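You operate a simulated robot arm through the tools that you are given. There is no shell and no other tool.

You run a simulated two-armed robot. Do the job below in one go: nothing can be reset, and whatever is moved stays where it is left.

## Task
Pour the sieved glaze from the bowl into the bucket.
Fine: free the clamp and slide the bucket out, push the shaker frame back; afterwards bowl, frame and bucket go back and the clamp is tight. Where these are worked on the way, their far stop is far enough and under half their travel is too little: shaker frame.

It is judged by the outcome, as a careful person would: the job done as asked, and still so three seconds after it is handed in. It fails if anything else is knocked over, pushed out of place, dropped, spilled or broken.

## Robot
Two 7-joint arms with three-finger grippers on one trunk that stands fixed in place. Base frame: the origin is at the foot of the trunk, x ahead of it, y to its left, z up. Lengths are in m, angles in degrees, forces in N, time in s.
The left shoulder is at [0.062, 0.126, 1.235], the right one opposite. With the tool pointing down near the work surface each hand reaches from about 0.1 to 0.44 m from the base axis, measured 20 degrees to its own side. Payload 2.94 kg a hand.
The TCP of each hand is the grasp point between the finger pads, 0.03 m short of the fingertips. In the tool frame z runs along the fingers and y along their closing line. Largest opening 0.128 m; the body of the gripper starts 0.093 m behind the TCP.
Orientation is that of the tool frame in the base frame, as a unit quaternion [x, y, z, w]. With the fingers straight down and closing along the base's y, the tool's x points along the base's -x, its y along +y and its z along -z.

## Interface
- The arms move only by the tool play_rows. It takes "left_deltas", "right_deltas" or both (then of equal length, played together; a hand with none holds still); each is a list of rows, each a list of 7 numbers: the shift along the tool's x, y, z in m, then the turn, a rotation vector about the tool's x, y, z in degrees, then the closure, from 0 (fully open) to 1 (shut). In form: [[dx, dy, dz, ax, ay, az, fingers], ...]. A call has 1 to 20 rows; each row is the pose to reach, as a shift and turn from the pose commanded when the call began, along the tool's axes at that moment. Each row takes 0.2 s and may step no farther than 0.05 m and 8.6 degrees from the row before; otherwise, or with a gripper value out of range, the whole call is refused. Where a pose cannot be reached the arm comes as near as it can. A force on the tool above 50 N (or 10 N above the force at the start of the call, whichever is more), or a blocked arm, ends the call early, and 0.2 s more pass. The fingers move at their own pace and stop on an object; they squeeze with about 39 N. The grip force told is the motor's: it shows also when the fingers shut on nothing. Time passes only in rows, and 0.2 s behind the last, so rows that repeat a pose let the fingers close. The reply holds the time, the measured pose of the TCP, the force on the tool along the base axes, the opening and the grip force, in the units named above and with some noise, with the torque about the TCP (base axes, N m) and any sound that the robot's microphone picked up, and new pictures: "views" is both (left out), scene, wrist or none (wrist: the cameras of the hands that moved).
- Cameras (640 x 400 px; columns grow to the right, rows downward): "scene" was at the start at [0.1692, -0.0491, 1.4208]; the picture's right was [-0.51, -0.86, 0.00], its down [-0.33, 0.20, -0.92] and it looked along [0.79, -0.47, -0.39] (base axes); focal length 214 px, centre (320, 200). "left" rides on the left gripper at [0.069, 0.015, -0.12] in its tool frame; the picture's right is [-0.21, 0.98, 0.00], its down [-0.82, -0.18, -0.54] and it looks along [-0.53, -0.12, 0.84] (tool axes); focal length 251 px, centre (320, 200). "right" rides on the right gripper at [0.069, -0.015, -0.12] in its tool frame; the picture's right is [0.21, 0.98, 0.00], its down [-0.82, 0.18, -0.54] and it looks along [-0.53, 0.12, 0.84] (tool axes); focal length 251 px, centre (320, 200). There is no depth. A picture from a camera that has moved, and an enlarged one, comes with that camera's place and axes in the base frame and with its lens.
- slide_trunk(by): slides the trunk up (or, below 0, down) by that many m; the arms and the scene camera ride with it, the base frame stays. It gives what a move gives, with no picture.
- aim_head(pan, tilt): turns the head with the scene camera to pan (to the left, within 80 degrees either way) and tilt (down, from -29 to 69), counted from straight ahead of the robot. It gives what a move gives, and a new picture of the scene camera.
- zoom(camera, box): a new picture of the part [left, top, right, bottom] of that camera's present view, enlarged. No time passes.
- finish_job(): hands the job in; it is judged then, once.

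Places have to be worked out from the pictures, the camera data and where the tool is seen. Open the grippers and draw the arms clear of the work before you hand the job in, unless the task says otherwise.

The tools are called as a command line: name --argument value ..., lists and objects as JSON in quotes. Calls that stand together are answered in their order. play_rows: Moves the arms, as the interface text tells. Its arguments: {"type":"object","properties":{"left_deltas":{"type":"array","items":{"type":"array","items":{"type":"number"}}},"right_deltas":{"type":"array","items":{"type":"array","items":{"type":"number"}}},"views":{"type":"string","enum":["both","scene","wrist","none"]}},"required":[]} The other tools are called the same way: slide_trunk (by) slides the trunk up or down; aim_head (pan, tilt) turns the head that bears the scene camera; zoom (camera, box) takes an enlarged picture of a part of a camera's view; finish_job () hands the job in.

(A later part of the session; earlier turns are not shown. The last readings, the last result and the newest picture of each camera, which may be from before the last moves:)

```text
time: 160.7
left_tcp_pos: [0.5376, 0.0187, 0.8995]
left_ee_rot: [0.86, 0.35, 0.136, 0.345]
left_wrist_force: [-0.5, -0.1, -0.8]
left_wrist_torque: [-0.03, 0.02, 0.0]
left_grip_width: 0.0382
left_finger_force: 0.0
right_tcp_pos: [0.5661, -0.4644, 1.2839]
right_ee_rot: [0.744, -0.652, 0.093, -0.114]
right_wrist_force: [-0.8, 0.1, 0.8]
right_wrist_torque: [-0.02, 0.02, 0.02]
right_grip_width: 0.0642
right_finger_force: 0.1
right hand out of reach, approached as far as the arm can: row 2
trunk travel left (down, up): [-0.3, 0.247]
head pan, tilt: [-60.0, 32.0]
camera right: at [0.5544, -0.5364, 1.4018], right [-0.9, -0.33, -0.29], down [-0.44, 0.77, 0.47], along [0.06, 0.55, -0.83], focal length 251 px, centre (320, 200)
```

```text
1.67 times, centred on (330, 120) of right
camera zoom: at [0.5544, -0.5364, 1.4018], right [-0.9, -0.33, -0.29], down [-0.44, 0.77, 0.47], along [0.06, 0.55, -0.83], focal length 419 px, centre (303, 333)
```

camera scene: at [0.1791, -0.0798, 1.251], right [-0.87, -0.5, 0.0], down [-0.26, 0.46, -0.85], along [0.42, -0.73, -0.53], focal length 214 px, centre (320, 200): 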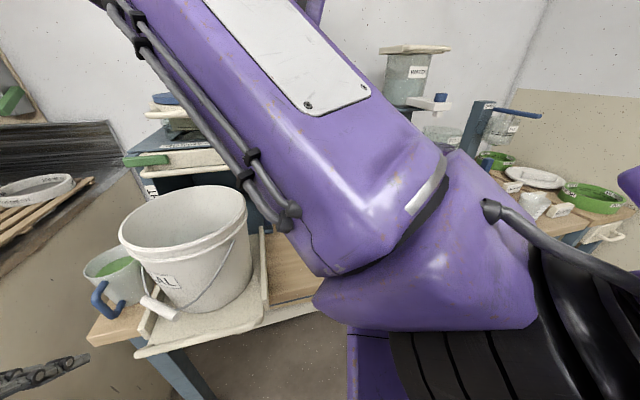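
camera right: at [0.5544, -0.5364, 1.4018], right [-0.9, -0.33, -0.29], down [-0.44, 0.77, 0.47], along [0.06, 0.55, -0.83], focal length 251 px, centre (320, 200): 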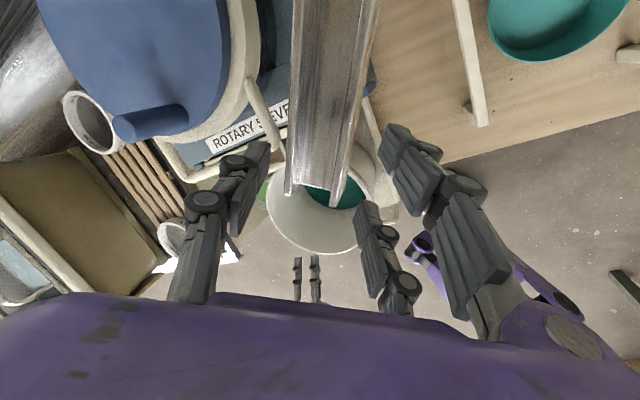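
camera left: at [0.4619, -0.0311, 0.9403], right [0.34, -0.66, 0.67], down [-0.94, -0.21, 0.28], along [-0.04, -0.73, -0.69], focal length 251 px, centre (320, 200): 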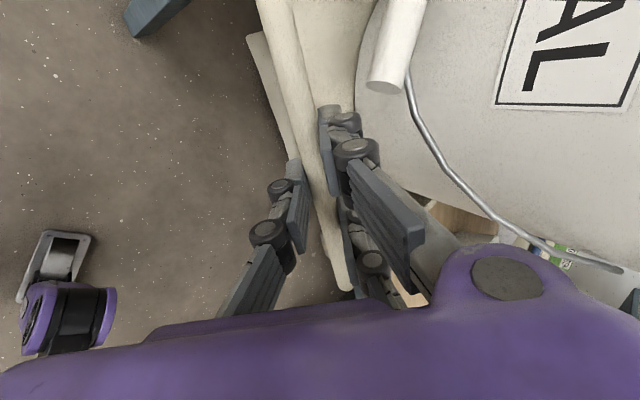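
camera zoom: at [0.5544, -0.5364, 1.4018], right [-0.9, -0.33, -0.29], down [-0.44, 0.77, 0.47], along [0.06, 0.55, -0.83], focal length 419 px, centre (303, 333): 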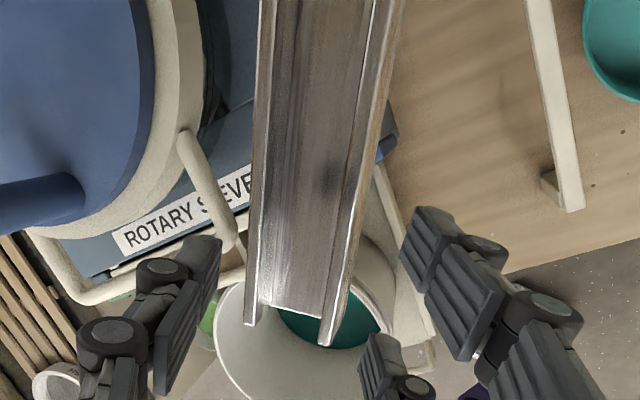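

Clear view: the chute is at φ≈33° left; before my nudges it pointed straight out (φ≈0, tip t≈−0.005). I'll shift onto its right wall and lower the hand so that wall comes between thumb and fingers.

play_rows --right_deltas '[[0, 0.012, 0, 0, -0.6, -2.1, 0.61], [0, 0.024, 0.005, 0, -1.3, -4.2, 0.61], [0, 0.024, 0.035, 0, -1.3, -4.2, 0.61]]' --views "wrist"

zoom --camera "right" --box '[180, 0, 480, 240]'

```text
time: 161.5
left_tcp_pos: [0.5378, 0.0177, 0.9]
left_ee_rot: [0.86, 0.351, 0.134, 0.345]
left_wrist_force: [0.4, 0.8, -0.4]
left_wrist_torque: [0.0, 0.03, 0.02]
left_grip_width: 0.0383
left_finger_force: 0.0
right_tcp_pos: [0.5555, -0.4659, 1.2427]
right_ee_rot: [0.769, -0.622, 0.089, -0.117]
right_wrist_force: [0.7, 0.3, 0.0]
right_wrist_torque: [-0.02, 0.03, 0.01]
right_grip_width: 0.0497
right_finger_force: 0.1
trunk travel left (down, up): [-0.3, 0.247]
head pan, tilt: [-60.0, 32.0]
camera right: at [0.5488, -0.539, 1.3596], right [-0.87, -0.4, -0.29], down [-0.5, 0.73, 0.47], along [0.02, 0.55, -0.83], focal length 251 px, centre (320, 200)
```

right: 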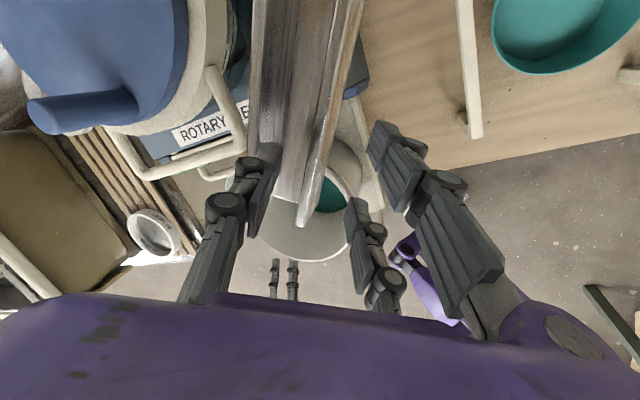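

```text
1.67 times, centred on (330, 120) of right
camera zoom: at [0.5488, -0.539, 1.3596], right [-0.87, -0.4, -0.29], down [-0.5, 0.73, 0.47], along [0.02, 0.55, -0.83], focal length 419 px, centre (303, 333)
```

zoom: 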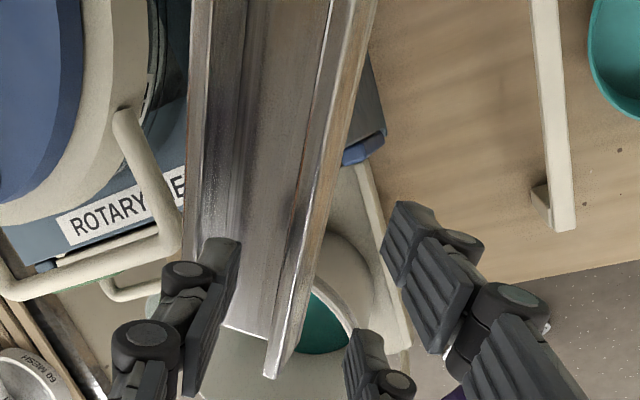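

The right wall is centred between thumb (inside the trough) and fingers. Lowering 27 mm and pinching it.

play_rows --right_deltas '[[0, 0, 0.014, 0, 0, 0, 0.61], [0, 0, 0.027, 0, 0, 0, 0.61], [0, 0, 0.027, 0, 0, 0, 1], [0, 0, 0.027, 0, 0, 0, 1], [0, 0, 0.027, 0, 0, 0, 1]]' --views "wrist"

```text
time: 162.7
left_tcp_pos: [0.5373, 0.0193, 0.9003]
left_ee_rot: [0.86, 0.351, 0.135, 0.344]
left_wrist_force: [-0.1, -0.2, 0.0]
left_wrist_torque: [0.01, -0.01, -0.01]
left_grip_width: 0.0381
left_finger_force: 0.1
right_tcp_pos: [0.5623, -0.4634, 1.2178]
right_ee_rot: [0.771, -0.619, 0.09, -0.118]
right_wrist_force: [10.7, -2.1, 7.3]
right_wrist_torque: [-0.91, 0.51, 1.84]
right_grip_width: 0.0139
right_finger_force: 40.4
trunk travel left (down, up): [-0.3, 0.247]
head pan, tilt: [-60.0, 32.0]
camera right: at [0.5573, -0.5359, 1.3352], right [-0.87, -0.41, -0.29], down [-0.5, 0.73, 0.47], along [0.02, 0.55, -0.83], focal length 251 px, centre (320, 200)
```

right: 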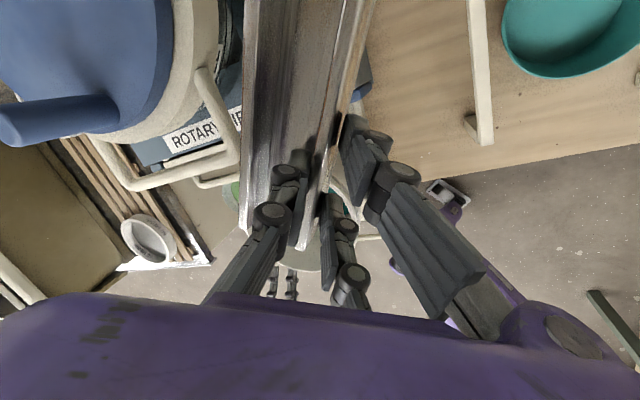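

Pinched. Now I swing the chute back to the right along its arc (pivot ≈ n 0.877), turning the hand with it until it points straight out.

play_rows --right_deltas '[[0.0032, 0.0181, -0.0056, 0, -1.9, -6.2, 1], [0.0083, 0.0357, -0.011, -0.1, -3.8, -12.4, 1], [0.0157, 0.0526, -0.0163, -0.1, -5.7, -18.6, 1], [0.025, 0.0686, -0.0213, -0.2, -7.6, -24.8, 1], [0.0361, 0.0834, -0.0259, -0.2, -9.5, -31, 1]]' --views "both"

```text
time: 163.9
left_tcp_pos: [0.5356, 0.0154, 0.9001]
left_ee_rot: [0.86, 0.35, 0.136, 0.345]
left_wrist_force: [0.7, 0.4, -0.1]
left_wrist_torque: [-0.02, -0.01, 0.01]
left_grip_width: 0.0385
left_finger_force: 0.0
right_tcp_pos: [0.4805, -0.5211, 1.2169]
right_ee_rot: [0.911, -0.384, 0.053, -0.138]
right_wrist_force: [10.3, -24.5, 26.7]
right_wrist_torque: [-1.26, 0.22, -2.23]
right_grip_width: 0.0138
right_finger_force: 40.3
trunk travel left (down, up): [-0.3, 0.247]
head pan, tilt: [-60.0, 32.0]
camera scene: at [0.1789, -0.0818, 1.2509], right [-0.87, -0.5, 0.0], down [-0.26, 0.46, -0.85], along [0.42, -0.73, -0.53], focal length 214 px, centre (320, 200)
camera right: at [0.5158, -0.5853, 1.3342], right [-0.52, -0.81, -0.29], down [-0.81, 0.35, 0.47], along [-0.28, 0.48, -0.83], focal length 251 px, centre (320, 200)
```

scene: 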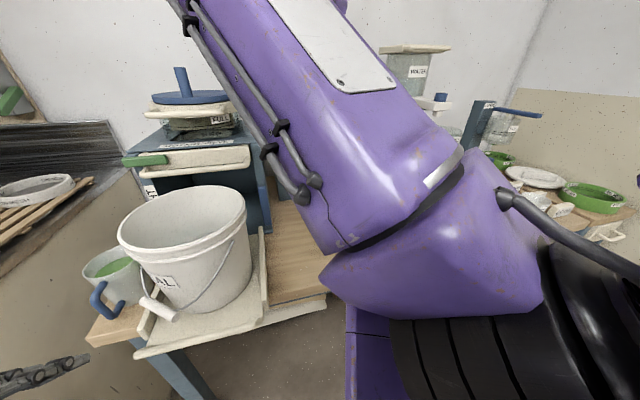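
right: 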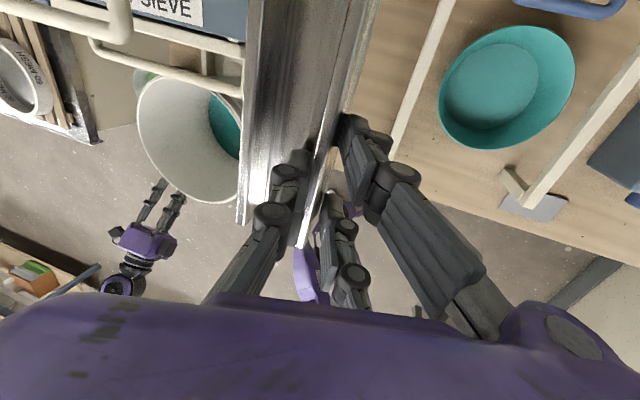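

The chute points straight out again (tip centre t≈0, φ within a few degrees), matching how it stood. I'll release it and rise clear.

play_rows --right_deltas '[[0, 0, 0, 0, 0, 0, 0.75], [0, 0, 0, 0, 0, 0, 0.62], [0, 0, 0, 0, 0, 0, 0.62], [0, 0, -0.03, 0, 0, 0, 0.62], [0, 0, -0.06, 0, 0, 0, 0.62], [0, 0, -0.075, 0, 0, 0, 0.62]]' --views "wrist"

```text
time: 165.3
left_tcp_pos: [0.5368, 0.0193, 0.9003]
left_ee_rot: [0.86, 0.35, 0.136, 0.345]
left_wrist_force: [-0.3, 0.5, 0.2]
left_wrist_torque: [0.02, 0.0, -0.02]
left_grip_width: 0.0383
left_finger_force: 0.1
right_tcp_pos: [0.472, -0.5305, 1.2567]
right_ee_rot: [0.912, -0.383, 0.054, -0.137]
right_wrist_force: [-0.3, 0.3, -0.3]
right_wrist_torque: [0.01, -0.04, 0.03]
right_grip_width: 0.0486
right_finger_force: 0.0
right hand out of reach, approached as far as the arm can: row 5, 6
trunk travel left (down, up): [-0.3, 0.247]
head pan, tilt: [-60.0, 32.0]
camera right: at [0.5061, -0.5945, 1.3744], right [-0.52, -0.81, -0.29], down [-0.81, 0.35, 0.47], along [-0.28, 0.48, -0.83], focal length 251 px, centre (320, 200)
```

right: 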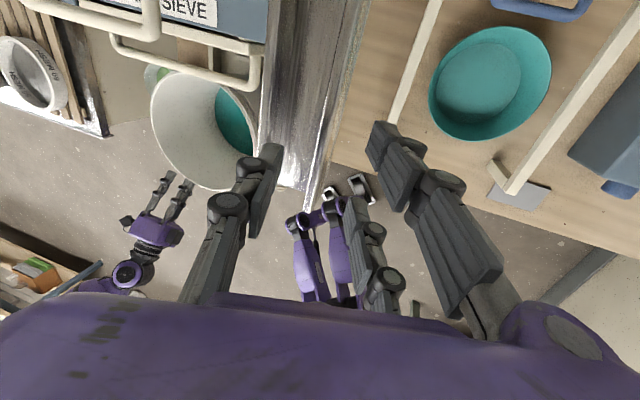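

Clear of the walls by about a centimetre; I'll withdraw straight forward off the chute's end, along its axis.

play_rows --right_deltas '[[-0.03, 0, 0, 0, 0, 0, 0.62], [-0.06, 0, 0, 0, 0, 0, 0.62], [-0.09, 0, 0, 0, 0, 0, 0.62], [-0.12, 0, 0, 0, 0, 0, 0.62], [-0.15, 0, 0, 0, 0, 0, 0.62]]' --views "wrist"

zoom --camera "right" --box '[200, 0, 420, 180]'

```text
time: 166.5
left_tcp_pos: [0.5377, 0.0198, 0.9002]
left_ee_rot: [0.86, 0.351, 0.135, 0.346]
left_wrist_force: [0.2, -0.5, -0.2]
left_wrist_torque: [0.01, -0.01, 0.0]
left_grip_width: 0.0387
left_finger_force: 0.0
right_tcp_pos: [0.3694, -0.4262, 1.2413]
right_ee_rot: [0.912, -0.382, 0.053, -0.138]
right_wrist_force: [-0.3, -1.0, 0.4]
right_wrist_torque: [-0.03, -0.01, 0.01]
right_grip_width: 0.0487
right_finger_force: 0.0
right hand out of reach, approached as far as the arm can: row 2, 3, 4, 5
trunk travel left (down, up): [-0.3, 0.247]
head pan, tilt: [-60.0, 32.0]
camera right: at [0.4032, -0.4883, 1.3588], right [-0.52, -0.81, -0.29], down [-0.81, 0.35, 0.47], along [-0.28, 0.48, -0.83], focal length 251 px, centre (320, 200)
```

right: 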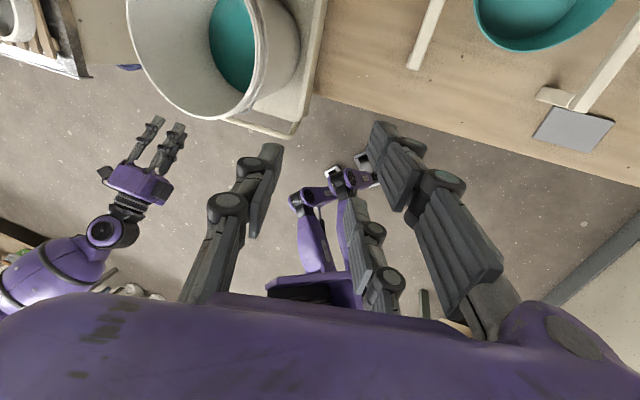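

```text
2.22 times, centred on (310, 90) of right
camera zoom: at [0.4032, -0.4883, 1.3588], right [-0.52, -0.81, -0.29], down [-0.81, 0.35, 0.47], along [-0.28, 0.48, -0.83], focal length 559 px, centre (342, 444)
```

zoom: 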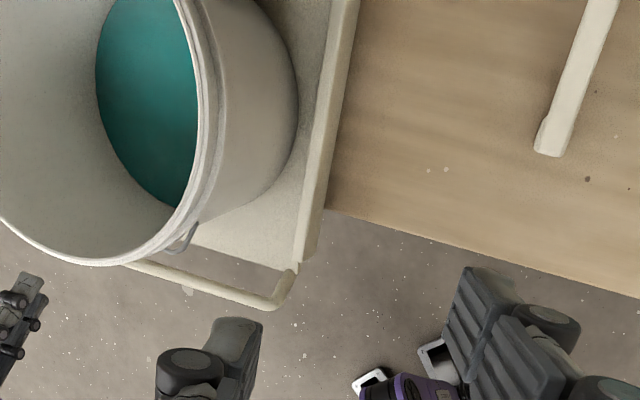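

Now back to the shaker frame: I'll turn the right hand to heading straight ahead, pitch 60°, moving to the right in front of the stand.

play_rows --right_deltas '[[-0.001, 0.015, -0.0008, 0.9, 3.3, 7.4, 0.6], [-0.0019, 0.0299, -0.0015, 1.8, 6.7, 14.8, 0.6], [-0.0029, 0.0449, -0.0023, 2.8, 10, 22.2, 0.6], [-0.0038, 0.0599, -0.0031, 3.7, 13.3, 29.6, 0.6], [-0.0048, 0.0749, -0.0039, 4.6, 16.7, 37, 0.6], [-0.0057, 0.0898, -0.0046, 5.5, 20, 44.3, 0.6], [-0.0067, 0.1048, -0.0054, 6.4, 23.4, 51.7, 0.6], [-0.0076, 0.1198, -0.0062, 7.3, 26.7, 59.1, 0.6], [-0.0086, 0.1348, -0.007, 8.3, 30, 66.5, 0.6], [-0.0095, 0.1497, -0.0077, 9.2, 33.4, 73.9, 0.6], [-0.0105, 0.1647, -0.0085, 10.1, 36.7, 81.3, 0.6]]' --views "both"

```text
time: 168.9
left_tcp_pos: [0.5374, 0.0184, 0.9011]
left_ee_rot: [0.86, 0.35, 0.136, 0.345]
left_wrist_force: [-0.1, -0.9, -0.1]
left_wrist_torque: [-0.01, -0.01, 0.0]
left_grip_width: 0.0387
left_finger_force: 0.0
right_tcp_pos: [0.2481, -0.5304, 1.2012]
right_ee_rot: [-0.375, 0.89, -0.242, 0.094]
right_wrist_force: [0.5, 0.9, -0.5]
right_wrist_torque: [-0.01, 0.0, -0.04]
right_grip_width: 0.0513
right_finger_force: 0.0
trunk travel left (down, up): [-0.3, 0.247]
head pan, tilt: [-60.0, 32.0]
camera scene: at [0.1794, -0.0797, 1.2509], right [-0.87, -0.5, 0.0], down [-0.27, 0.46, -0.85], along [0.42, -0.73, -0.53], focal length 214 px, centre (320, 200)
camera right: at [0.1664, -0.5455, 1.3123], right [-0.76, 0.44, -0.49], down [0.28, 0.89, 0.37], along [0.59, 0.14, -0.79], focal length 251 px, centre (320, 200)
```

scene: 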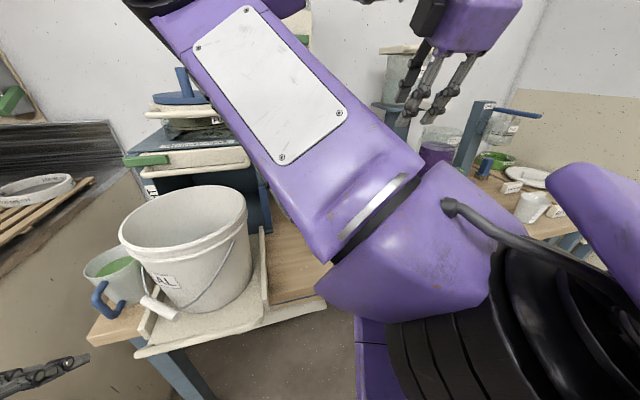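
right: 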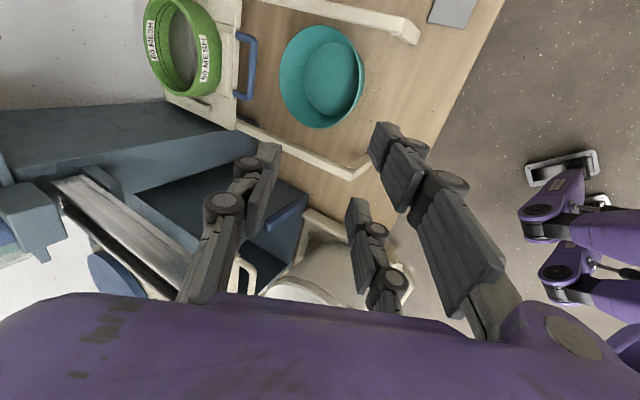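

Good overview. I'll bring the hand forward and down over the bowl to just before the frame's handle, staying above the bowl.

play_rows --right_deltas '[[-0.0004, -0.018, 0.0345, 0, 0, 0, 0.6], [-0.0009, -0.036, 0.069, 0, 0, 0, 0.6], [-0.0013, -0.053, 0.105, 0, 0, 0, 0.6], [-0.0018, -0.069, 0.142, 0, 0, 0, 0.6], [-0.0022, -0.08, 0.18, 0, 0, 0, 0.6], [-0.0026, -0.09, 0.218, 0, 0, 0, 0.6], [-0.0031, -0.098, 0.258, 0, 0, 0, 0.6]]' --views "both"

zoom --camera "right" --box '[160, 0, 480, 240]'

```text
time: 170.5
left_tcp_pos: [0.5329, 0.0219, 0.9035]
left_ee_rot: [0.859, 0.35, 0.138, 0.348]
left_wrist_force: [0.3, -0.2, -0.9]
left_wrist_torque: [0.0, 0.01, 0.01]
left_grip_width: 0.0384
left_finger_force: 0.1
right_tcp_pos: [0.3938, -0.6764, 1.0335]
right_ee_rot: [-0.373, 0.889, -0.246, 0.097]
right_wrist_force: [0.0, -0.5, 0.8]
right_wrist_torque: [0.01, -0.02, -0.01]
right_grip_width: 0.0512
right_finger_force: 0.1
trunk travel left (down, up): [-0.3, 0.247]
head pan, tilt: [-60.0, 32.0]
camera scene: at [0.1727, -0.0741, 1.2525], right [-0.87, -0.5, 0.0], down [-0.26, 0.46, -0.85], along [0.43, -0.74, -0.52], focal length 214 px, centre (320, 200)
camera right: at [0.3125, -0.6902, 1.1436], right [-0.75, 0.43, -0.5], down [0.27, 0.89, 0.36], along [0.6, 0.14, -0.79], focal length 251 px, centre (320, 200)
```

scene: 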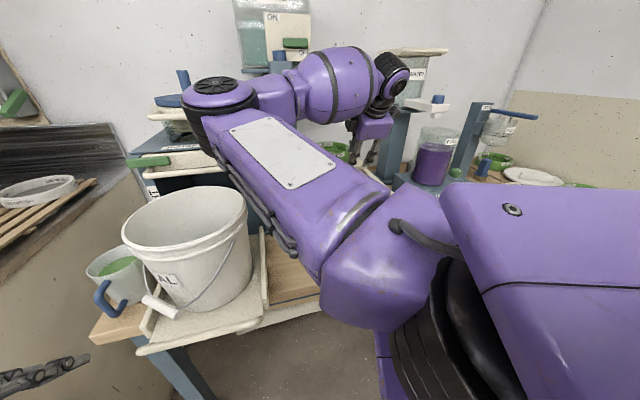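
right: 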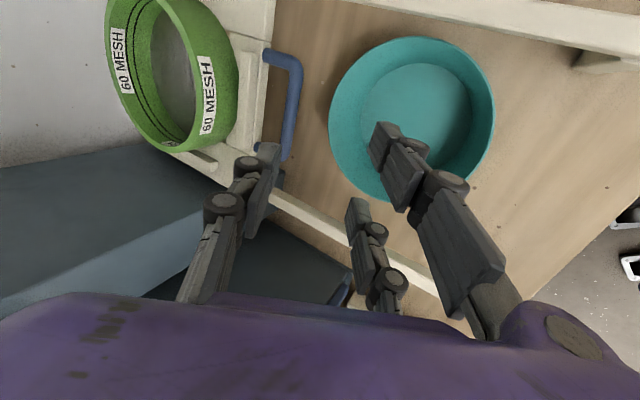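

```text
1.67 times, centred on (320, 120) of right
camera zoom: at [0.3125, -0.6902, 1.1436], right [-0.75, 0.43, -0.5], down [0.27, 0.89, 0.36], along [0.6, 0.14, -0.79], focal length 419 px, centre (320, 333)
```

zoom: 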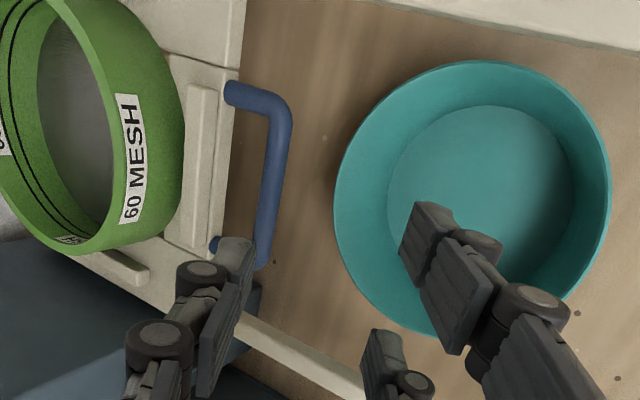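

The handle bar lies about 15 cm ahead, 2 cm off the tool axis. I'll correct and approach 7 cm, then check.

play_rows --right_deltas '[[0, -0.011, 0.02, 0, 0, 0, 0.6], [0, -0.022, 0.045, 0, 0, 0, 0.6], [0, -0.022, 0.075, 0, 0, 0, 0.6]]' --views "wrist"

zoom --camera "right" --box '[160, 0, 480, 240]'

```text
time: 171.3
left_tcp_pos: [0.5371, 0.0184, 0.9]
left_ee_rot: [0.86, 0.349, 0.136, 0.345]
left_wrist_force: [0.4, -1.3, 0.4]
left_wrist_torque: [0.08, 0.04, 0.03]
left_grip_width: 0.0385
left_finger_force: 0.0
right_tcp_pos: [0.4397, -0.7188, 0.9716]
right_ee_rot: [-0.376, 0.89, -0.24, 0.093]
right_wrist_force: [0.5, 0.2, 0.1]
right_wrist_torque: [-0.01, 0.0, -0.01]
right_grip_width: 0.0513
right_finger_force: 0.1
trunk travel left (down, up): [-0.3, 0.247]
head pan, tilt: [-60.0, 32.0]
camera right: at [0.3599, -0.7349, 1.0828], right [-0.76, 0.43, -0.48], down [0.27, 0.89, 0.37], along [0.59, 0.15, -0.79], focal length 251 px, centre (320, 200)
```

right: 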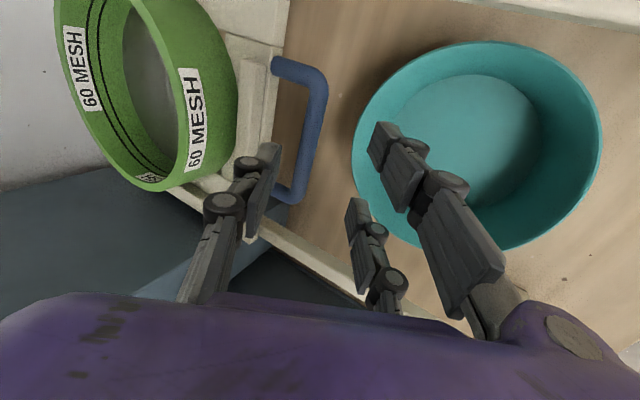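

```text
1.67 times, centred on (320, 120) of right
camera zoom: at [0.3599, -0.7349, 1.0828], right [-0.76, 0.43, -0.48], down [0.27, 0.89, 0.37], along [0.59, 0.15, -0.79], focal length 419 px, centre (320, 333)
```

zoom: 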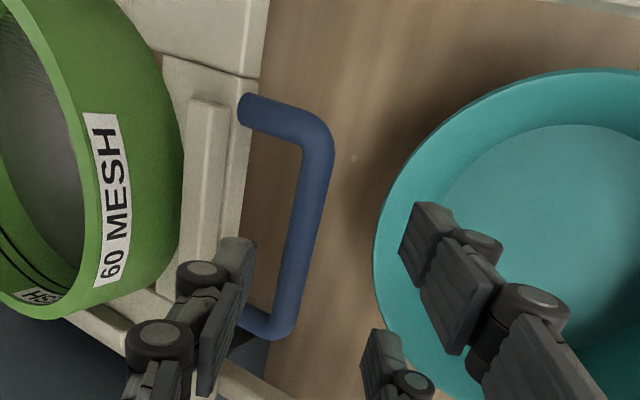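

The bar is ~7 cm ahead. Final approach and closing (fingers pass about 2.5 cm above the bowl's rim).

play_rows --right_deltas '[[0.0015, -0.006, 0.025, 0, 0, 0, 0.6], [0.0015, -0.008, 0.051, 0, 0, 0, 0.6]]' --views "wrist"

zoom --camera "right" --box '[160, 0, 480, 240]'

```text
time: 171.9
left_tcp_pos: [0.5378, 0.0189, 0.8992]
left_ee_rot: [0.86, 0.35, 0.135, 0.346]
left_wrist_force: [-0.5, 0.6, -0.1]
left_wrist_torque: [0.01, 0.01, -0.01]
left_grip_width: 0.0382
left_finger_force: 0.1
right_tcp_pos: [0.4636, -0.7443, 0.9313]
right_ee_rot: [-0.376, 0.89, -0.241, 0.093]
right_wrist_force: [-0.1, 0.0, 0.4]
right_wrist_torque: [-0.02, 0.01, 0.0]
right_grip_width: 0.0511
right_finger_force: 0.2
trunk travel left (down, up): [-0.3, 0.247]
head pan, tilt: [-60.0, 32.0]
camera right: at [0.3826, -0.7593, 1.0438], right [-0.76, 0.43, -0.49], down [0.27, 0.89, 0.37], along [0.59, 0.15, -0.79], focal length 251 px, centre (320, 200)
```

right: 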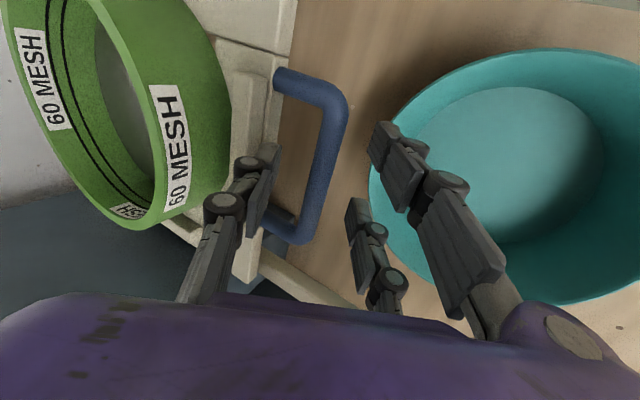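

```text
1.67 times, centred on (320, 120) of right
camera zoom: at [0.3826, -0.7593, 1.0438], right [-0.76, 0.43, -0.49], down [0.27, 0.89, 0.37], along [0.59, 0.15, -0.79], focal length 419 px, centre (320, 333)
```

zoom: 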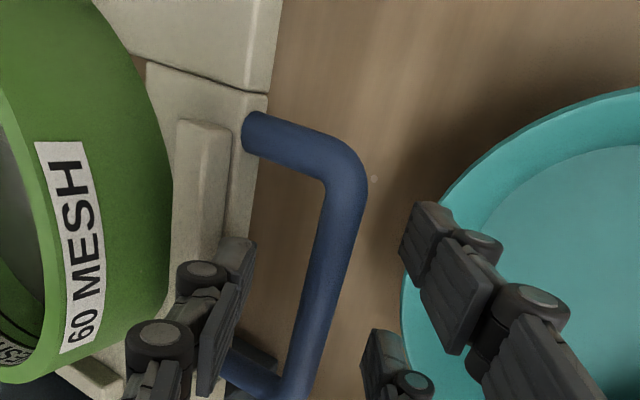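

The picture matches the earlier good grip position. Closing on the bar.

play_rows --right_deltas '[[0, 0, 0, 0, 0, 0, 1], [0, 0, 0, 0, 0, 0, 1], [0, 0, 0, 0, 0, 0, 1]]' --views "none"

```text
time: 172.7
left_tcp_pos: [0.5376, 0.0185, 0.8998]
left_ee_rot: [0.861, 0.35, 0.135, 0.345]
left_wrist_force: [-0.8, 1.0, 0.3]
left_wrist_torque: [0.02, -0.01, -0.01]
left_grip_width: 0.0385
left_finger_force: 0.0
right_tcp_pos: [0.4631, -0.7446, 0.9318]
right_ee_rot: [-0.375, 0.89, -0.241, 0.096]
right_wrist_force: [0.6, 1.4, -6.5]
right_wrist_torque: [0.65, -0.55, -1.41]
right_grip_width: 0.0133
right_finger_force: 39.7
trunk travel left (down, up): [-0.3, 0.247]
head pan, tilt: [-60.0, 32.0]
```

Gripped (13 mm). The frame sits 24 cm back from its original place; pulling it forward now.

play_rows --right_deltas '[[-0.0002, 0.0173, -0.01, 0, 0, 0, 1], [-0.0004, 0.0346, -0.0201, 0, 0, 0, 1], [-0.0006, 0.0519, -0.0301, 0, 0, 0, 1], [-0.0008, 0.0692, -0.0401, 0, 0, 0, 1], [-0.0011, 0.0865, -0.0502, 0, 0, 0, 1], [-0.0013, 0.1038, -0.0602, 0, 0, 0, 1]]' --views "wrist"

```text
time: 174.1
left_tcp_pos: [0.5373, 0.0176, 0.9009]
left_ee_rot: [0.86, 0.351, 0.136, 0.345]
left_wrist_force: [-0.2, 0.4, -0.1]
left_wrist_torque: [-0.03, -0.05, -0.02]
left_grip_width: 0.0384
left_finger_force: 0.0
right_tcp_pos: [0.3788, -0.6592, 0.9314]
right_ee_rot: [-0.375, 0.89, -0.241, 0.095]
right_wrist_force: [-0.9, -0.7, -4.9]
right_wrist_torque: [0.33, -0.2, -1.63]
right_grip_width: 0.0137
right_finger_force: 40.7
trunk travel left (down, up): [-0.3, 0.247]
head pan, tilt: [-60.0, 32.0]
camera right: at [0.2967, -0.6737, 1.0432], right [-0.76, 0.43, -0.49], down [0.27, 0.89, 0.37], along [0.59, 0.15, -0.79], focal length 251 px, centre (320, 200)
```

right: 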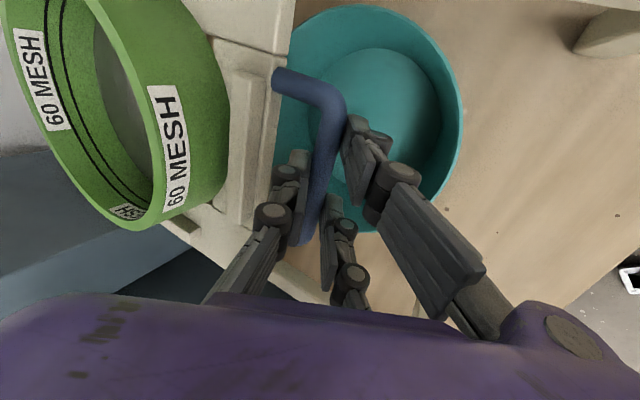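

The frame slides forward smoothly over the bowl (bowl unmoved). Continuing the remaining 12.4 cm.

play_rows --right_deltas '[[-0.0002, 0.0179, -0.0104, 0, 0, 0, 1], [-0.0004, 0.0358, -0.0207, 0, 0, 0, 1], [-0.0007, 0.0537, -0.0311, 0, 0, 0, 1], [-0.0009, 0.0715, -0.0415, 0, 0, 0, 1], [-0.0011, 0.0894, -0.0518, 0, 0, 0, 1], [-0.0013, 0.1073, -0.0622, 0, 0, 0, 1]]' --views "wrist"

```text
time: 175.5
left_tcp_pos: [0.5371, 0.0187, 0.901]
left_ee_rot: [0.86, 0.35, 0.137, 0.345]
left_wrist_force: [0.6, -0.2, 0.1]
left_wrist_torque: [0.0, 0.02, 0.01]
left_grip_width: 0.0386
left_finger_force: 0.1
right_tcp_pos: [0.2909, -0.5712, 0.9303]
right_ee_rot: [-0.375, 0.89, -0.241, 0.094]
right_wrist_force: [-1.6, -1.3, -14.8]
right_wrist_torque: [0.75, -0.5, -1.36]
right_grip_width: 0.0135
right_finger_force: 40.2
trunk travel left (down, up): [-0.3, 0.247]
head pan, tilt: [-60.0, 32.0]
camera right: at [0.2096, -0.5867, 1.0433], right [-0.76, 0.44, -0.48], down [0.27, 0.89, 0.37], along [0.59, 0.15, -0.79], focal length 251 px, centre (320, 200)
```

right: 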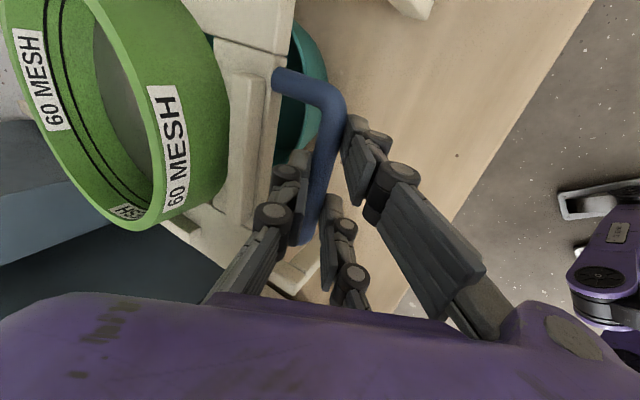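

The frame is back exactly where it was gripped at the start (n 0.6096). Releasing and retreating up and back.

play_rows --right_deltas '[[0, 0, 0, 0, 0, 0, 0.6], [0, 0, 0, 0, 0, 0, 0.6], [0, 0, -0.03, 0, 0, 0, 0.6], [0, 0, -0.065, 0, 0, 0, 0.6], [0, 0, -0.1, 0, 0, 0, 0.6], [0, -0.01, -0.14, 0, 0, 0, 0.6], [0, -0.02, -0.18, 0, 0, 0, 0.6]]' --views "both"

zoom --camera "right" --box '[160, 0, 480, 240]'

```text
time: 177.1
left_tcp_pos: [0.5375, 0.0181, 0.9014]
left_ee_rot: [0.86, 0.35, 0.136, 0.345]
left_wrist_force: [0.8, -0.2, 1.0]
left_wrist_torque: [-0.01, 0.01, -0.01]
left_grip_width: 0.0382
left_finger_force: 0.1
right_tcp_pos: [0.2399, -0.5178, 1.099]
right_ee_rot: [-0.375, 0.89, -0.242, 0.095]
right_wrist_force: [0.2, 0.7, 0.0]
right_wrist_torque: [-0.04, -0.02, 0.04]
right_grip_width: 0.0511
right_finger_force: 0.2
trunk travel left (down, up): [-0.3, 0.247]
head pan, tilt: [-60.0, 32.0]
camera scene: at [0.1787, -0.0789, 1.2511], right [-0.87, -0.5, 0.0], down [-0.26, 0.46, -0.85], along [0.42, -0.73, -0.53], focal length 214 px, centre (320, 200)
camera right: at [0.1581, -0.5327, 1.2092], right [-0.76, 0.43, -0.49], down [0.27, 0.89, 0.37], along [0.59, 0.15, -0.79], focal length 251 px, centre (320, 200)
```

scene: 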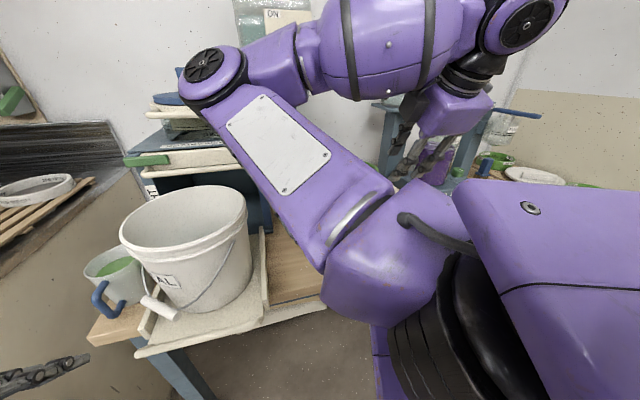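
right: 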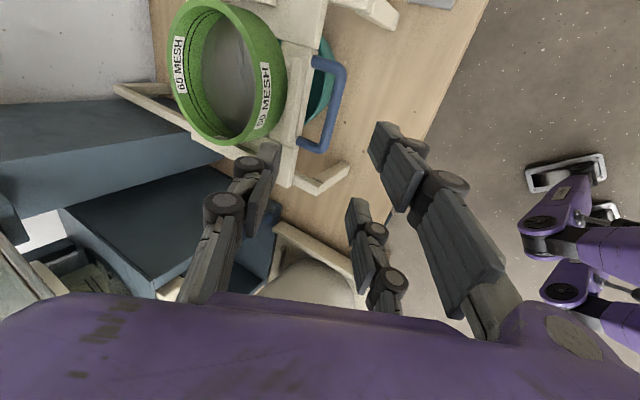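

```text
1.67 times, centred on (320, 120) of right
camera zoom: at [0.1581, -0.5327, 1.2092], right [-0.76, 0.43, -0.49], down [0.27, 0.89, 0.37], along [0.59, 0.15, -0.79], focal length 419 px, centre (320, 333)
```

zoom: 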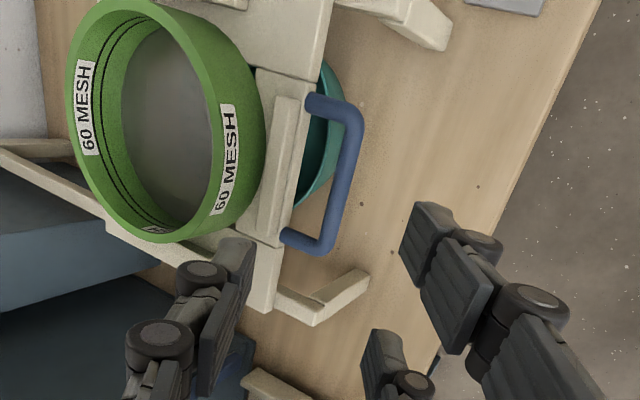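

Frame and bowl are back in place. I'll park the right hand to the right and back, as it was during the first tray and clamp work.

play_rows --right_deltas '[[0.0156, 0.0232, -0.0131, 0, 0, 0, 0.6], [0.0312, 0.0463, -0.0262, 0, 0, 0, 0.6], [0.0467, 0.0695, -0.0393, 0, 0, 0, 0.6], [0.0623, 0.0926, -0.0524, 0, 0, 0, 0.6]]' --views "none"

aim_head --pan -45 --tilt 30

```text
time: 178.1
left_tcp_pos: [0.537, 0.0189, 0.901]
left_ee_rot: [0.86, 0.35, 0.136, 0.346]
left_wrist_force: [-0.2, 0.5, -0.7]
left_wrist_torque: [0.01, 0.02, 0.0]
left_grip_width: 0.0389
left_finger_force: 0.0
right_tcp_pos: [0.1203, -0.489, 1.0981]
right_ee_rot: [-0.376, 0.89, -0.242, 0.095]
right_wrist_force: [0.2, -0.8, 1.2]
right_wrist_torque: [-0.03, 0.0, 0.01]
right_grip_width: 0.0511
right_finger_force: 0.0
trunk travel left (down, up): [-0.3, 0.247]
head pan, tilt: [-60.0, 32.0]
```

```text
time: 178.9
left_tcp_pos: [0.5366, 0.019, 0.9002]
left_ee_rot: [0.86, 0.351, 0.135, 0.344]
left_wrist_force: [-1.0, -0.2, 0.6]
left_wrist_torque: [-0.03, 0.0, 0.01]
left_grip_width: 0.0385
left_finger_force: 0.0
right_tcp_pos: [0.1212, -0.4884, 1.0982]
right_ee_rot: [-0.376, 0.89, -0.242, 0.095]
right_wrist_force: [-0.5, -0.3, 0.5]
right_wrist_torque: [-0.01, 0.02, 0.0]
right_grip_width: 0.0511
right_finger_force: 0.0
trunk travel left (down, up): [-0.3, 0.247]
head pan, tilt: [-45.0, 30.0]
camera scene: at [0.1984, -0.0659, 1.2541], right [-0.71, -0.71, 0.0], down [-0.35, 0.35, -0.87], along [0.61, -0.61, -0.5], focal length 214 px, centre (320, 200)
```

scene: 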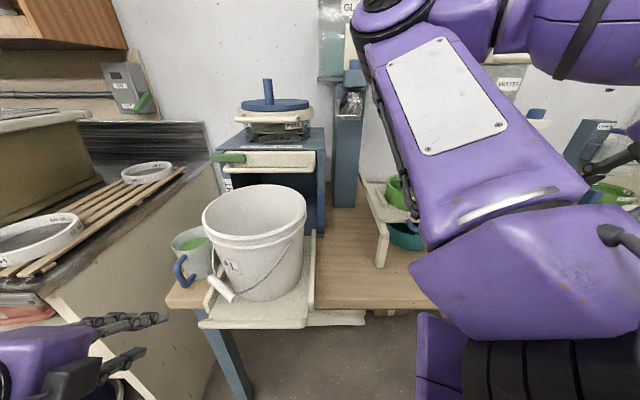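

Same viewpoint as earlier (before the chute was disturbed). I'll zoom to compare the chute and everything else.

zoom --camera "scene" --box '[290, 50, 400, 150]'

zoom --camera "scene" --box '[160, 120, 460, 340]'

```text
4.00 times, centred on (345, 100) of scene
camera zoom: at [0.1984, -0.0659, 1.2541], right [-0.71, -0.71, 0.0], down [-0.35, 0.35, -0.87], along [0.61, -0.61, -0.5], focal length 858 px, centre (220, 600)
```

zoom: 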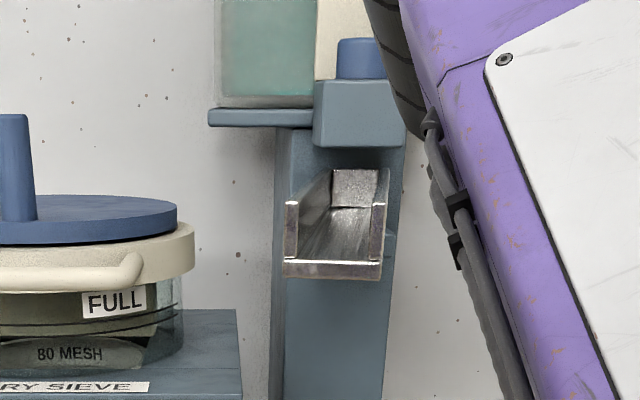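

```text
1.82 times, centred on (310, 230) of scene
camera zoom: at [0.1984, -0.0659, 1.2541], right [-0.71, -0.71, 0.0], down [-0.35, 0.35, -0.87], along [0.61, -0.61, -0.5], focal length 390 px, centre (338, 146)
```

zoom: 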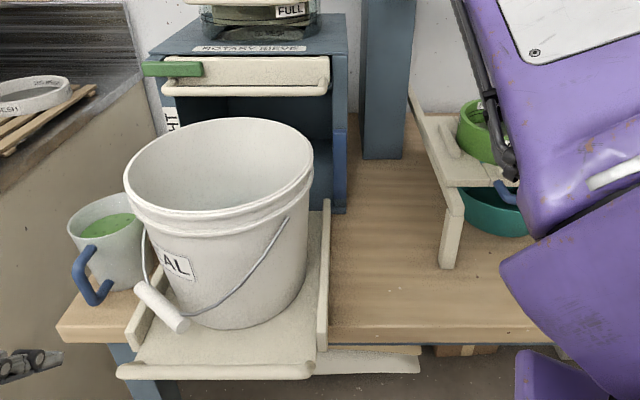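

Everything is in place except that the chute's tip is still ~2 cm left of where it was at the start (earlier it sat just right of the blue knob's centre; now just left). I'll correct it with one more gentle pinch, this time lifting off with the trunk. First, the right hand to the front of the stand.

play_rows --right_deltas '[[-0.0114, -0.031, -0.0058, 0, 0, 0, 0.6], [-0.0227, -0.062, -0.0116, 0, 0, 0, 0.6], [-0.0341, -0.093, -0.0175, 0, 0, 0, 0.6], [-0.0454, -0.124, -0.0233, 0, 0, 0, 0.6], [-0.0568, -0.155, -0.0291, 0, 0, 0, 0.6]]' --views "none"

```text
time: 180.1
left_tcp_pos: [0.5376, 0.0181, 0.8996]
left_ee_rot: [0.86, 0.35, 0.136, 0.345]
left_wrist_force: [0.7, 0.2, 0.1]
left_wrist_torque: [-0.01, 0.03, -0.01]
left_grip_width: 0.0389
left_finger_force: 0.1
right_tcp_pos: [0.2479, -0.5305, 1.1994]
right_ee_rot: [-0.375, 0.89, -0.242, 0.093]
right_wrist_force: [0.0, 0.2, -0.4]
right_wrist_torque: [0.02, 0.01, 0.0]
right_grip_width: 0.0515
right_finger_force: 0.1
trunk travel left (down, up): [-0.3, 0.247]
head pan, tilt: [-45.0, 30.0]
```

play_rows --right_deltas '[[-0.0154, -0.0029, -0.0029, -0.9, -3.3, -7.4, 0.6], [-0.0307, -0.0058, -0.0057, -1.8, -6.7, -14.8, 0.6], [-0.0461, -0.0086, -0.0086, -2.8, -10, -22.2, 0.6], [-0.0614, -0.0115, -0.0115, -3.7, -13.3, -29.6, 0.6], [-0.0768, -0.0144, -0.0143, -4.6, -16.7, -37, 0.6], [-0.0921, -0.0173, -0.0172, -5.5, -20, -44.3, 0.6], [-0.1075, -0.0202, -0.02, -6.4, -23.4, -51.7, 0.6], [-0.1228, -0.0231, -0.0229, -7.3, -26.7, -59.1, 0.6], [-0.1382, -0.0259, -0.0258, -8.3, -30, -66.5, 0.6], [-0.1535, -0.0288, -0.0286, -9.2, -33.4, -73.9, 0.6], [-0.1689, -0.0317, -0.0315, -9.7, -35.2, -78, 0.6]]' --views "wrist"

```text
time: 182.5
left_tcp_pos: [0.5377, 0.0194, 0.9002]
left_ee_rot: [0.86, 0.35, 0.135, 0.345]
left_wrist_force: [0.3, -0.6, 0.2]
left_wrist_torque: [-0.03, 0.01, -0.01]
left_grip_width: 0.0384
left_finger_force: 0.1
right_tcp_pos: [0.3751, -0.4181, 1.2429]
right_ee_rot: [0.9, -0.409, 0.062, -0.138]
right_wrist_force: [0.7, 0.2, -0.5]
right_wrist_torque: [0.01, 0.01, 0.01]
right_grip_width: 0.0514
right_finger_force: 0.0
trunk travel left (down, up): [-0.3, 0.247]
head pan, tilt: [-45.0, 30.0]
camera right: at [0.4038, -0.4834, 1.3598], right [-0.56, -0.77, -0.29], down [-0.79, 0.4, 0.46], along [-0.24, 0.49, -0.84], focal length 251 px, centre (320, 200)
```

right: 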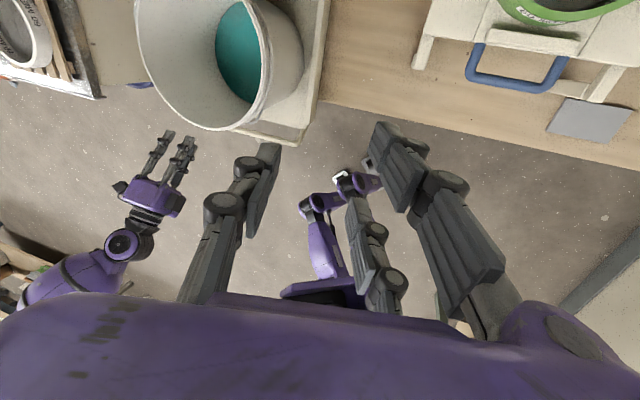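

I'll raise the trunk 5 cm to have more height, then bring the hand over the chute's right wall.

slide_trunk --by 0.05

play_rows --right_deltas '[[0.0298, -0.0039, 0.0034, 0, 0, 0, 0.6], [0.0596, -0.0078, 0.0068, 0, 0, 0, 0.6], [0.0894, -0.0077, 0.0101, 0, 0, 0, 0.6], [0.1192, -0.0076, 0.0135, 0, 0, 0, 0.6], [0.149, -0.0075, 0.0169, 0, 0, 0, 0.6]]' --views "wrist"

zoom --camera "right" --box '[180, 0, 480, 240]'

```text
time: 183.4
left_tcp_pos: [0.5379, 0.018, 0.9503]
left_ee_rot: [0.86, 0.35, 0.136, 0.345]
left_wrist_force: [0.0, 0.0, -0.9]
left_wrist_torque: [-0.02, 0.05, 0.01]
left_grip_width: 0.0385
left_finger_force: 0.1
right_tcp_pos: [0.3746, -0.4186, 1.2913]
right_ee_rot: [0.899, -0.411, 0.061, -0.139]
right_wrist_force: [0.4, -0.2, -0.1]
right_wrist_torque: [0.03, 0.0, -0.02]
right_grip_width: 0.0511
right_finger_force: 0.1
trunk travel left (down, up): [-0.35, 0.197]
head pan, tilt: [-45.0, 30.0]
```

```text
time: 184.6
left_tcp_pos: [0.5373, 0.0182, 0.9518]
left_ee_rot: [0.86, 0.35, 0.136, 0.345]
left_wrist_force: [0.1, -0.6, 0.6]
left_wrist_torque: [0.01, 0.0, 0.02]
left_grip_width: 0.0384
left_finger_force: 0.1
right_tcp_pos: [0.4805, -0.5241, 1.2749]
right_ee_rot: [0.899, -0.411, 0.062, -0.14]
right_wrist_force: [0.6, -0.5, 0.2]
right_wrist_torque: [0.01, 0.0, 0.0]
right_grip_width: 0.0511
right_finger_force: 0.0
trunk travel left (down, up): [-0.35, 0.197]
head pan, tilt: [-45.0, 30.0]
camera right: at [0.5106, -0.5902, 1.3935], right [-0.56, -0.77, -0.3], down [-0.79, 0.4, 0.46], along [-0.24, 0.5, -0.83], focal length 251 px, centre (320, 200)
```

right: 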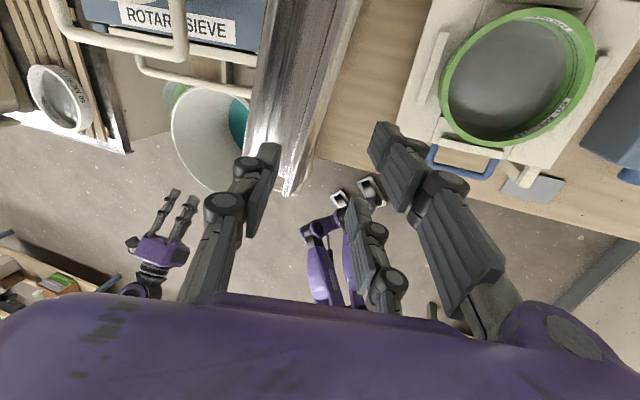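

```text
1.67 times, centred on (330, 120) of right
camera zoom: at [0.5106, -0.5902, 1.3935], right [-0.56, -0.77, -0.3], down [-0.79, 0.4, 0.46], along [-0.24, 0.5, -0.83], focal length 419 px, centre (303, 333)
```

zoom: 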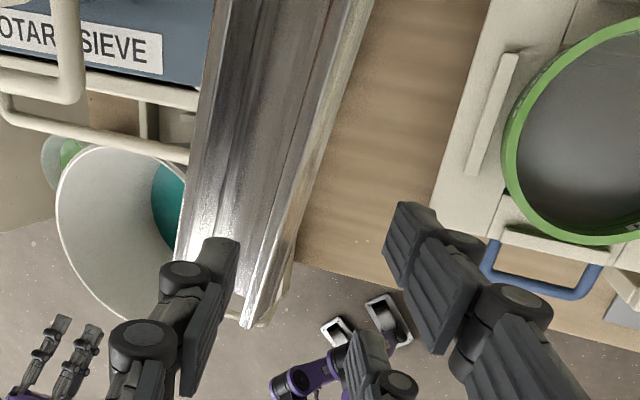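

The chute's right wall tip is at t≈0.015 (centre ≈0.038, ~14°). I'll lower with the hand centred where the wall should be (t≈−0.015) so that closing brings the chute there.

play_rows --right_deltas '[[-0.0007, -0.0093, 0.003, 0, 0, 0, 0.5], [-0.0007, -0.0036, 0.021, 0, 0, 0, 0.5], [-0.0007, 0.0022, 0.039, 0, 0, 0, 0.5], [-0.0007, 0.0079, 0.0573, 0, 0, 0, 0.5]]' --views "wrist"

zoom --camera "right" --box '[180, 0, 480, 240]'

```text
time: 185.6
left_tcp_pos: [0.5374, 0.0181, 0.95]
left_ee_rot: [0.86, 0.35, 0.136, 0.345]
left_wrist_force: [0.0, -0.4, 0.0]
left_wrist_torque: [0.0, 0.02, 0.0]
left_grip_width: 0.0381
left_finger_force: 0.0
right_tcp_pos: [0.4881, -0.5173, 1.2182]
right_ee_rot: [0.899, -0.41, 0.062, -0.138]
right_wrist_force: [0.5, -0.7, -1.1]
right_wrist_torque: [-0.01, 0.04, -0.02]
right_grip_width: 0.0641
right_finger_force: 0.1
trunk travel left (down, up): [-0.35, 0.197]
head pan, tilt: [-45.0, 30.0]
camera right: at [0.5171, -0.5819, 1.3372], right [-0.56, -0.77, -0.29], down [-0.79, 0.4, 0.46], along [-0.24, 0.49, -0.83], focal length 251 px, centre (320, 200)
```

right: 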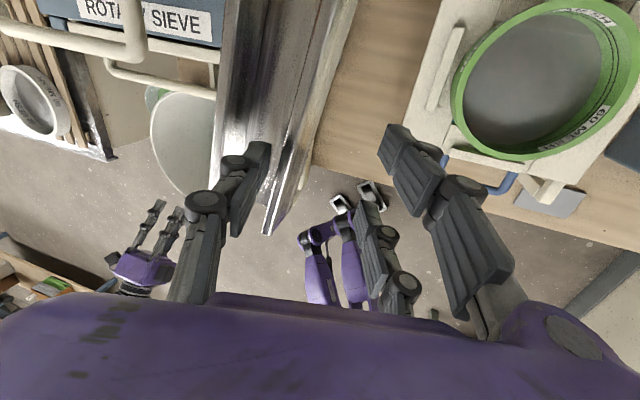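

```text
1.67 times, centred on (330, 120) of right
camera zoom: at [0.5171, -0.5819, 1.3372], right [-0.56, -0.77, -0.29], down [-0.79, 0.4, 0.46], along [-0.24, 0.49, -0.83], focal length 419 px, centre (303, 333)
```

zoom: 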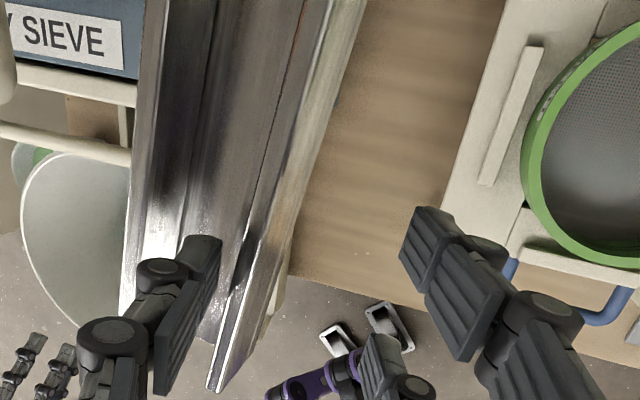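

Thumb is inside the trough with the wall between it and the fingers. Closing moves the chute right by about 2 cm.

play_rows --right_deltas '[[0, 0, 0, 0, 0, 0, 0.65], [0, 0, 0, 0, 0, 0, 0.8], [0, 0, 0, 0, 0, 0, 0.95], [0, 0, 0, 0, 0, 0, 1], [0, 0, 0, 0, 0, 0, 1]]' --views "wrist"

zoom --camera "right" --box '[180, 0, 480, 240]'

```text
time: 186.8
left_tcp_pos: [0.538, 0.0189, 0.9509]
left_ee_rot: [0.861, 0.35, 0.134, 0.344]
left_wrist_force: [-0.5, 0.6, -0.2]
left_wrist_torque: [0.03, 0.0, 0.01]
left_grip_width: 0.0388
left_finger_force: 0.1
right_tcp_pos: [0.4874, -0.5147, 1.2202]
right_ee_rot: [0.899, -0.41, 0.061, -0.139]
right_wrist_force: [1.1, 2.0, -4.0]
right_wrist_torque: [-0.93, 0.15, 0.42]
right_grip_width: 0.0129
right_finger_force: 39.9
trunk travel left (down, up): [-0.35, 0.197]
head pan, tilt: [-45.0, 30.0]
camera right: at [0.5169, -0.5812, 1.3378], right [-0.56, -0.77, -0.29], down [-0.79, 0.4, 0.46], along [-0.24, 0.49, -0.84], focal length 251 px, centre (320, 200)
```

right: 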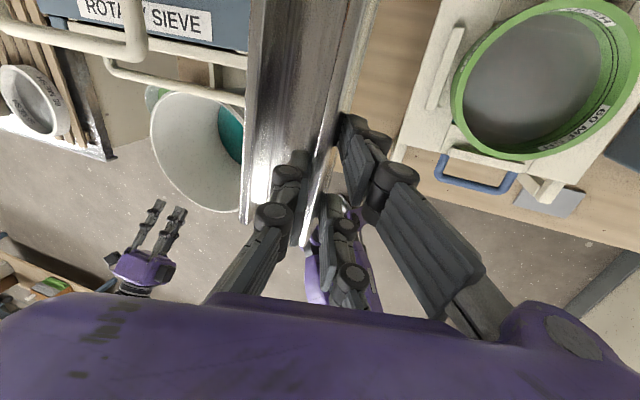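

```text
1.67 times, centred on (330, 120) of right
camera zoom: at [0.5169, -0.5812, 1.3378], right [-0.56, -0.77, -0.29], down [-0.79, 0.4, 0.46], along [-0.24, 0.49, -0.84], focal length 419 px, centre (303, 333)
```

zoom: 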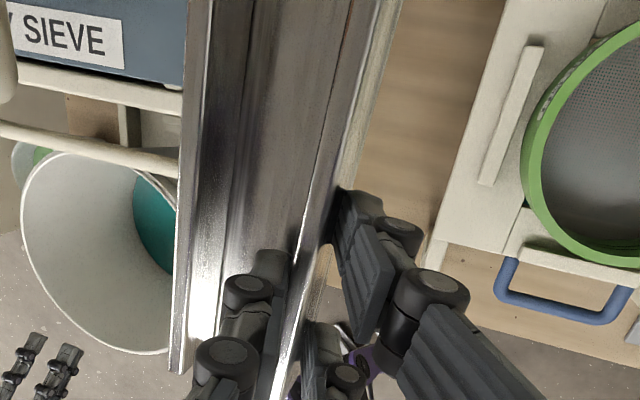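

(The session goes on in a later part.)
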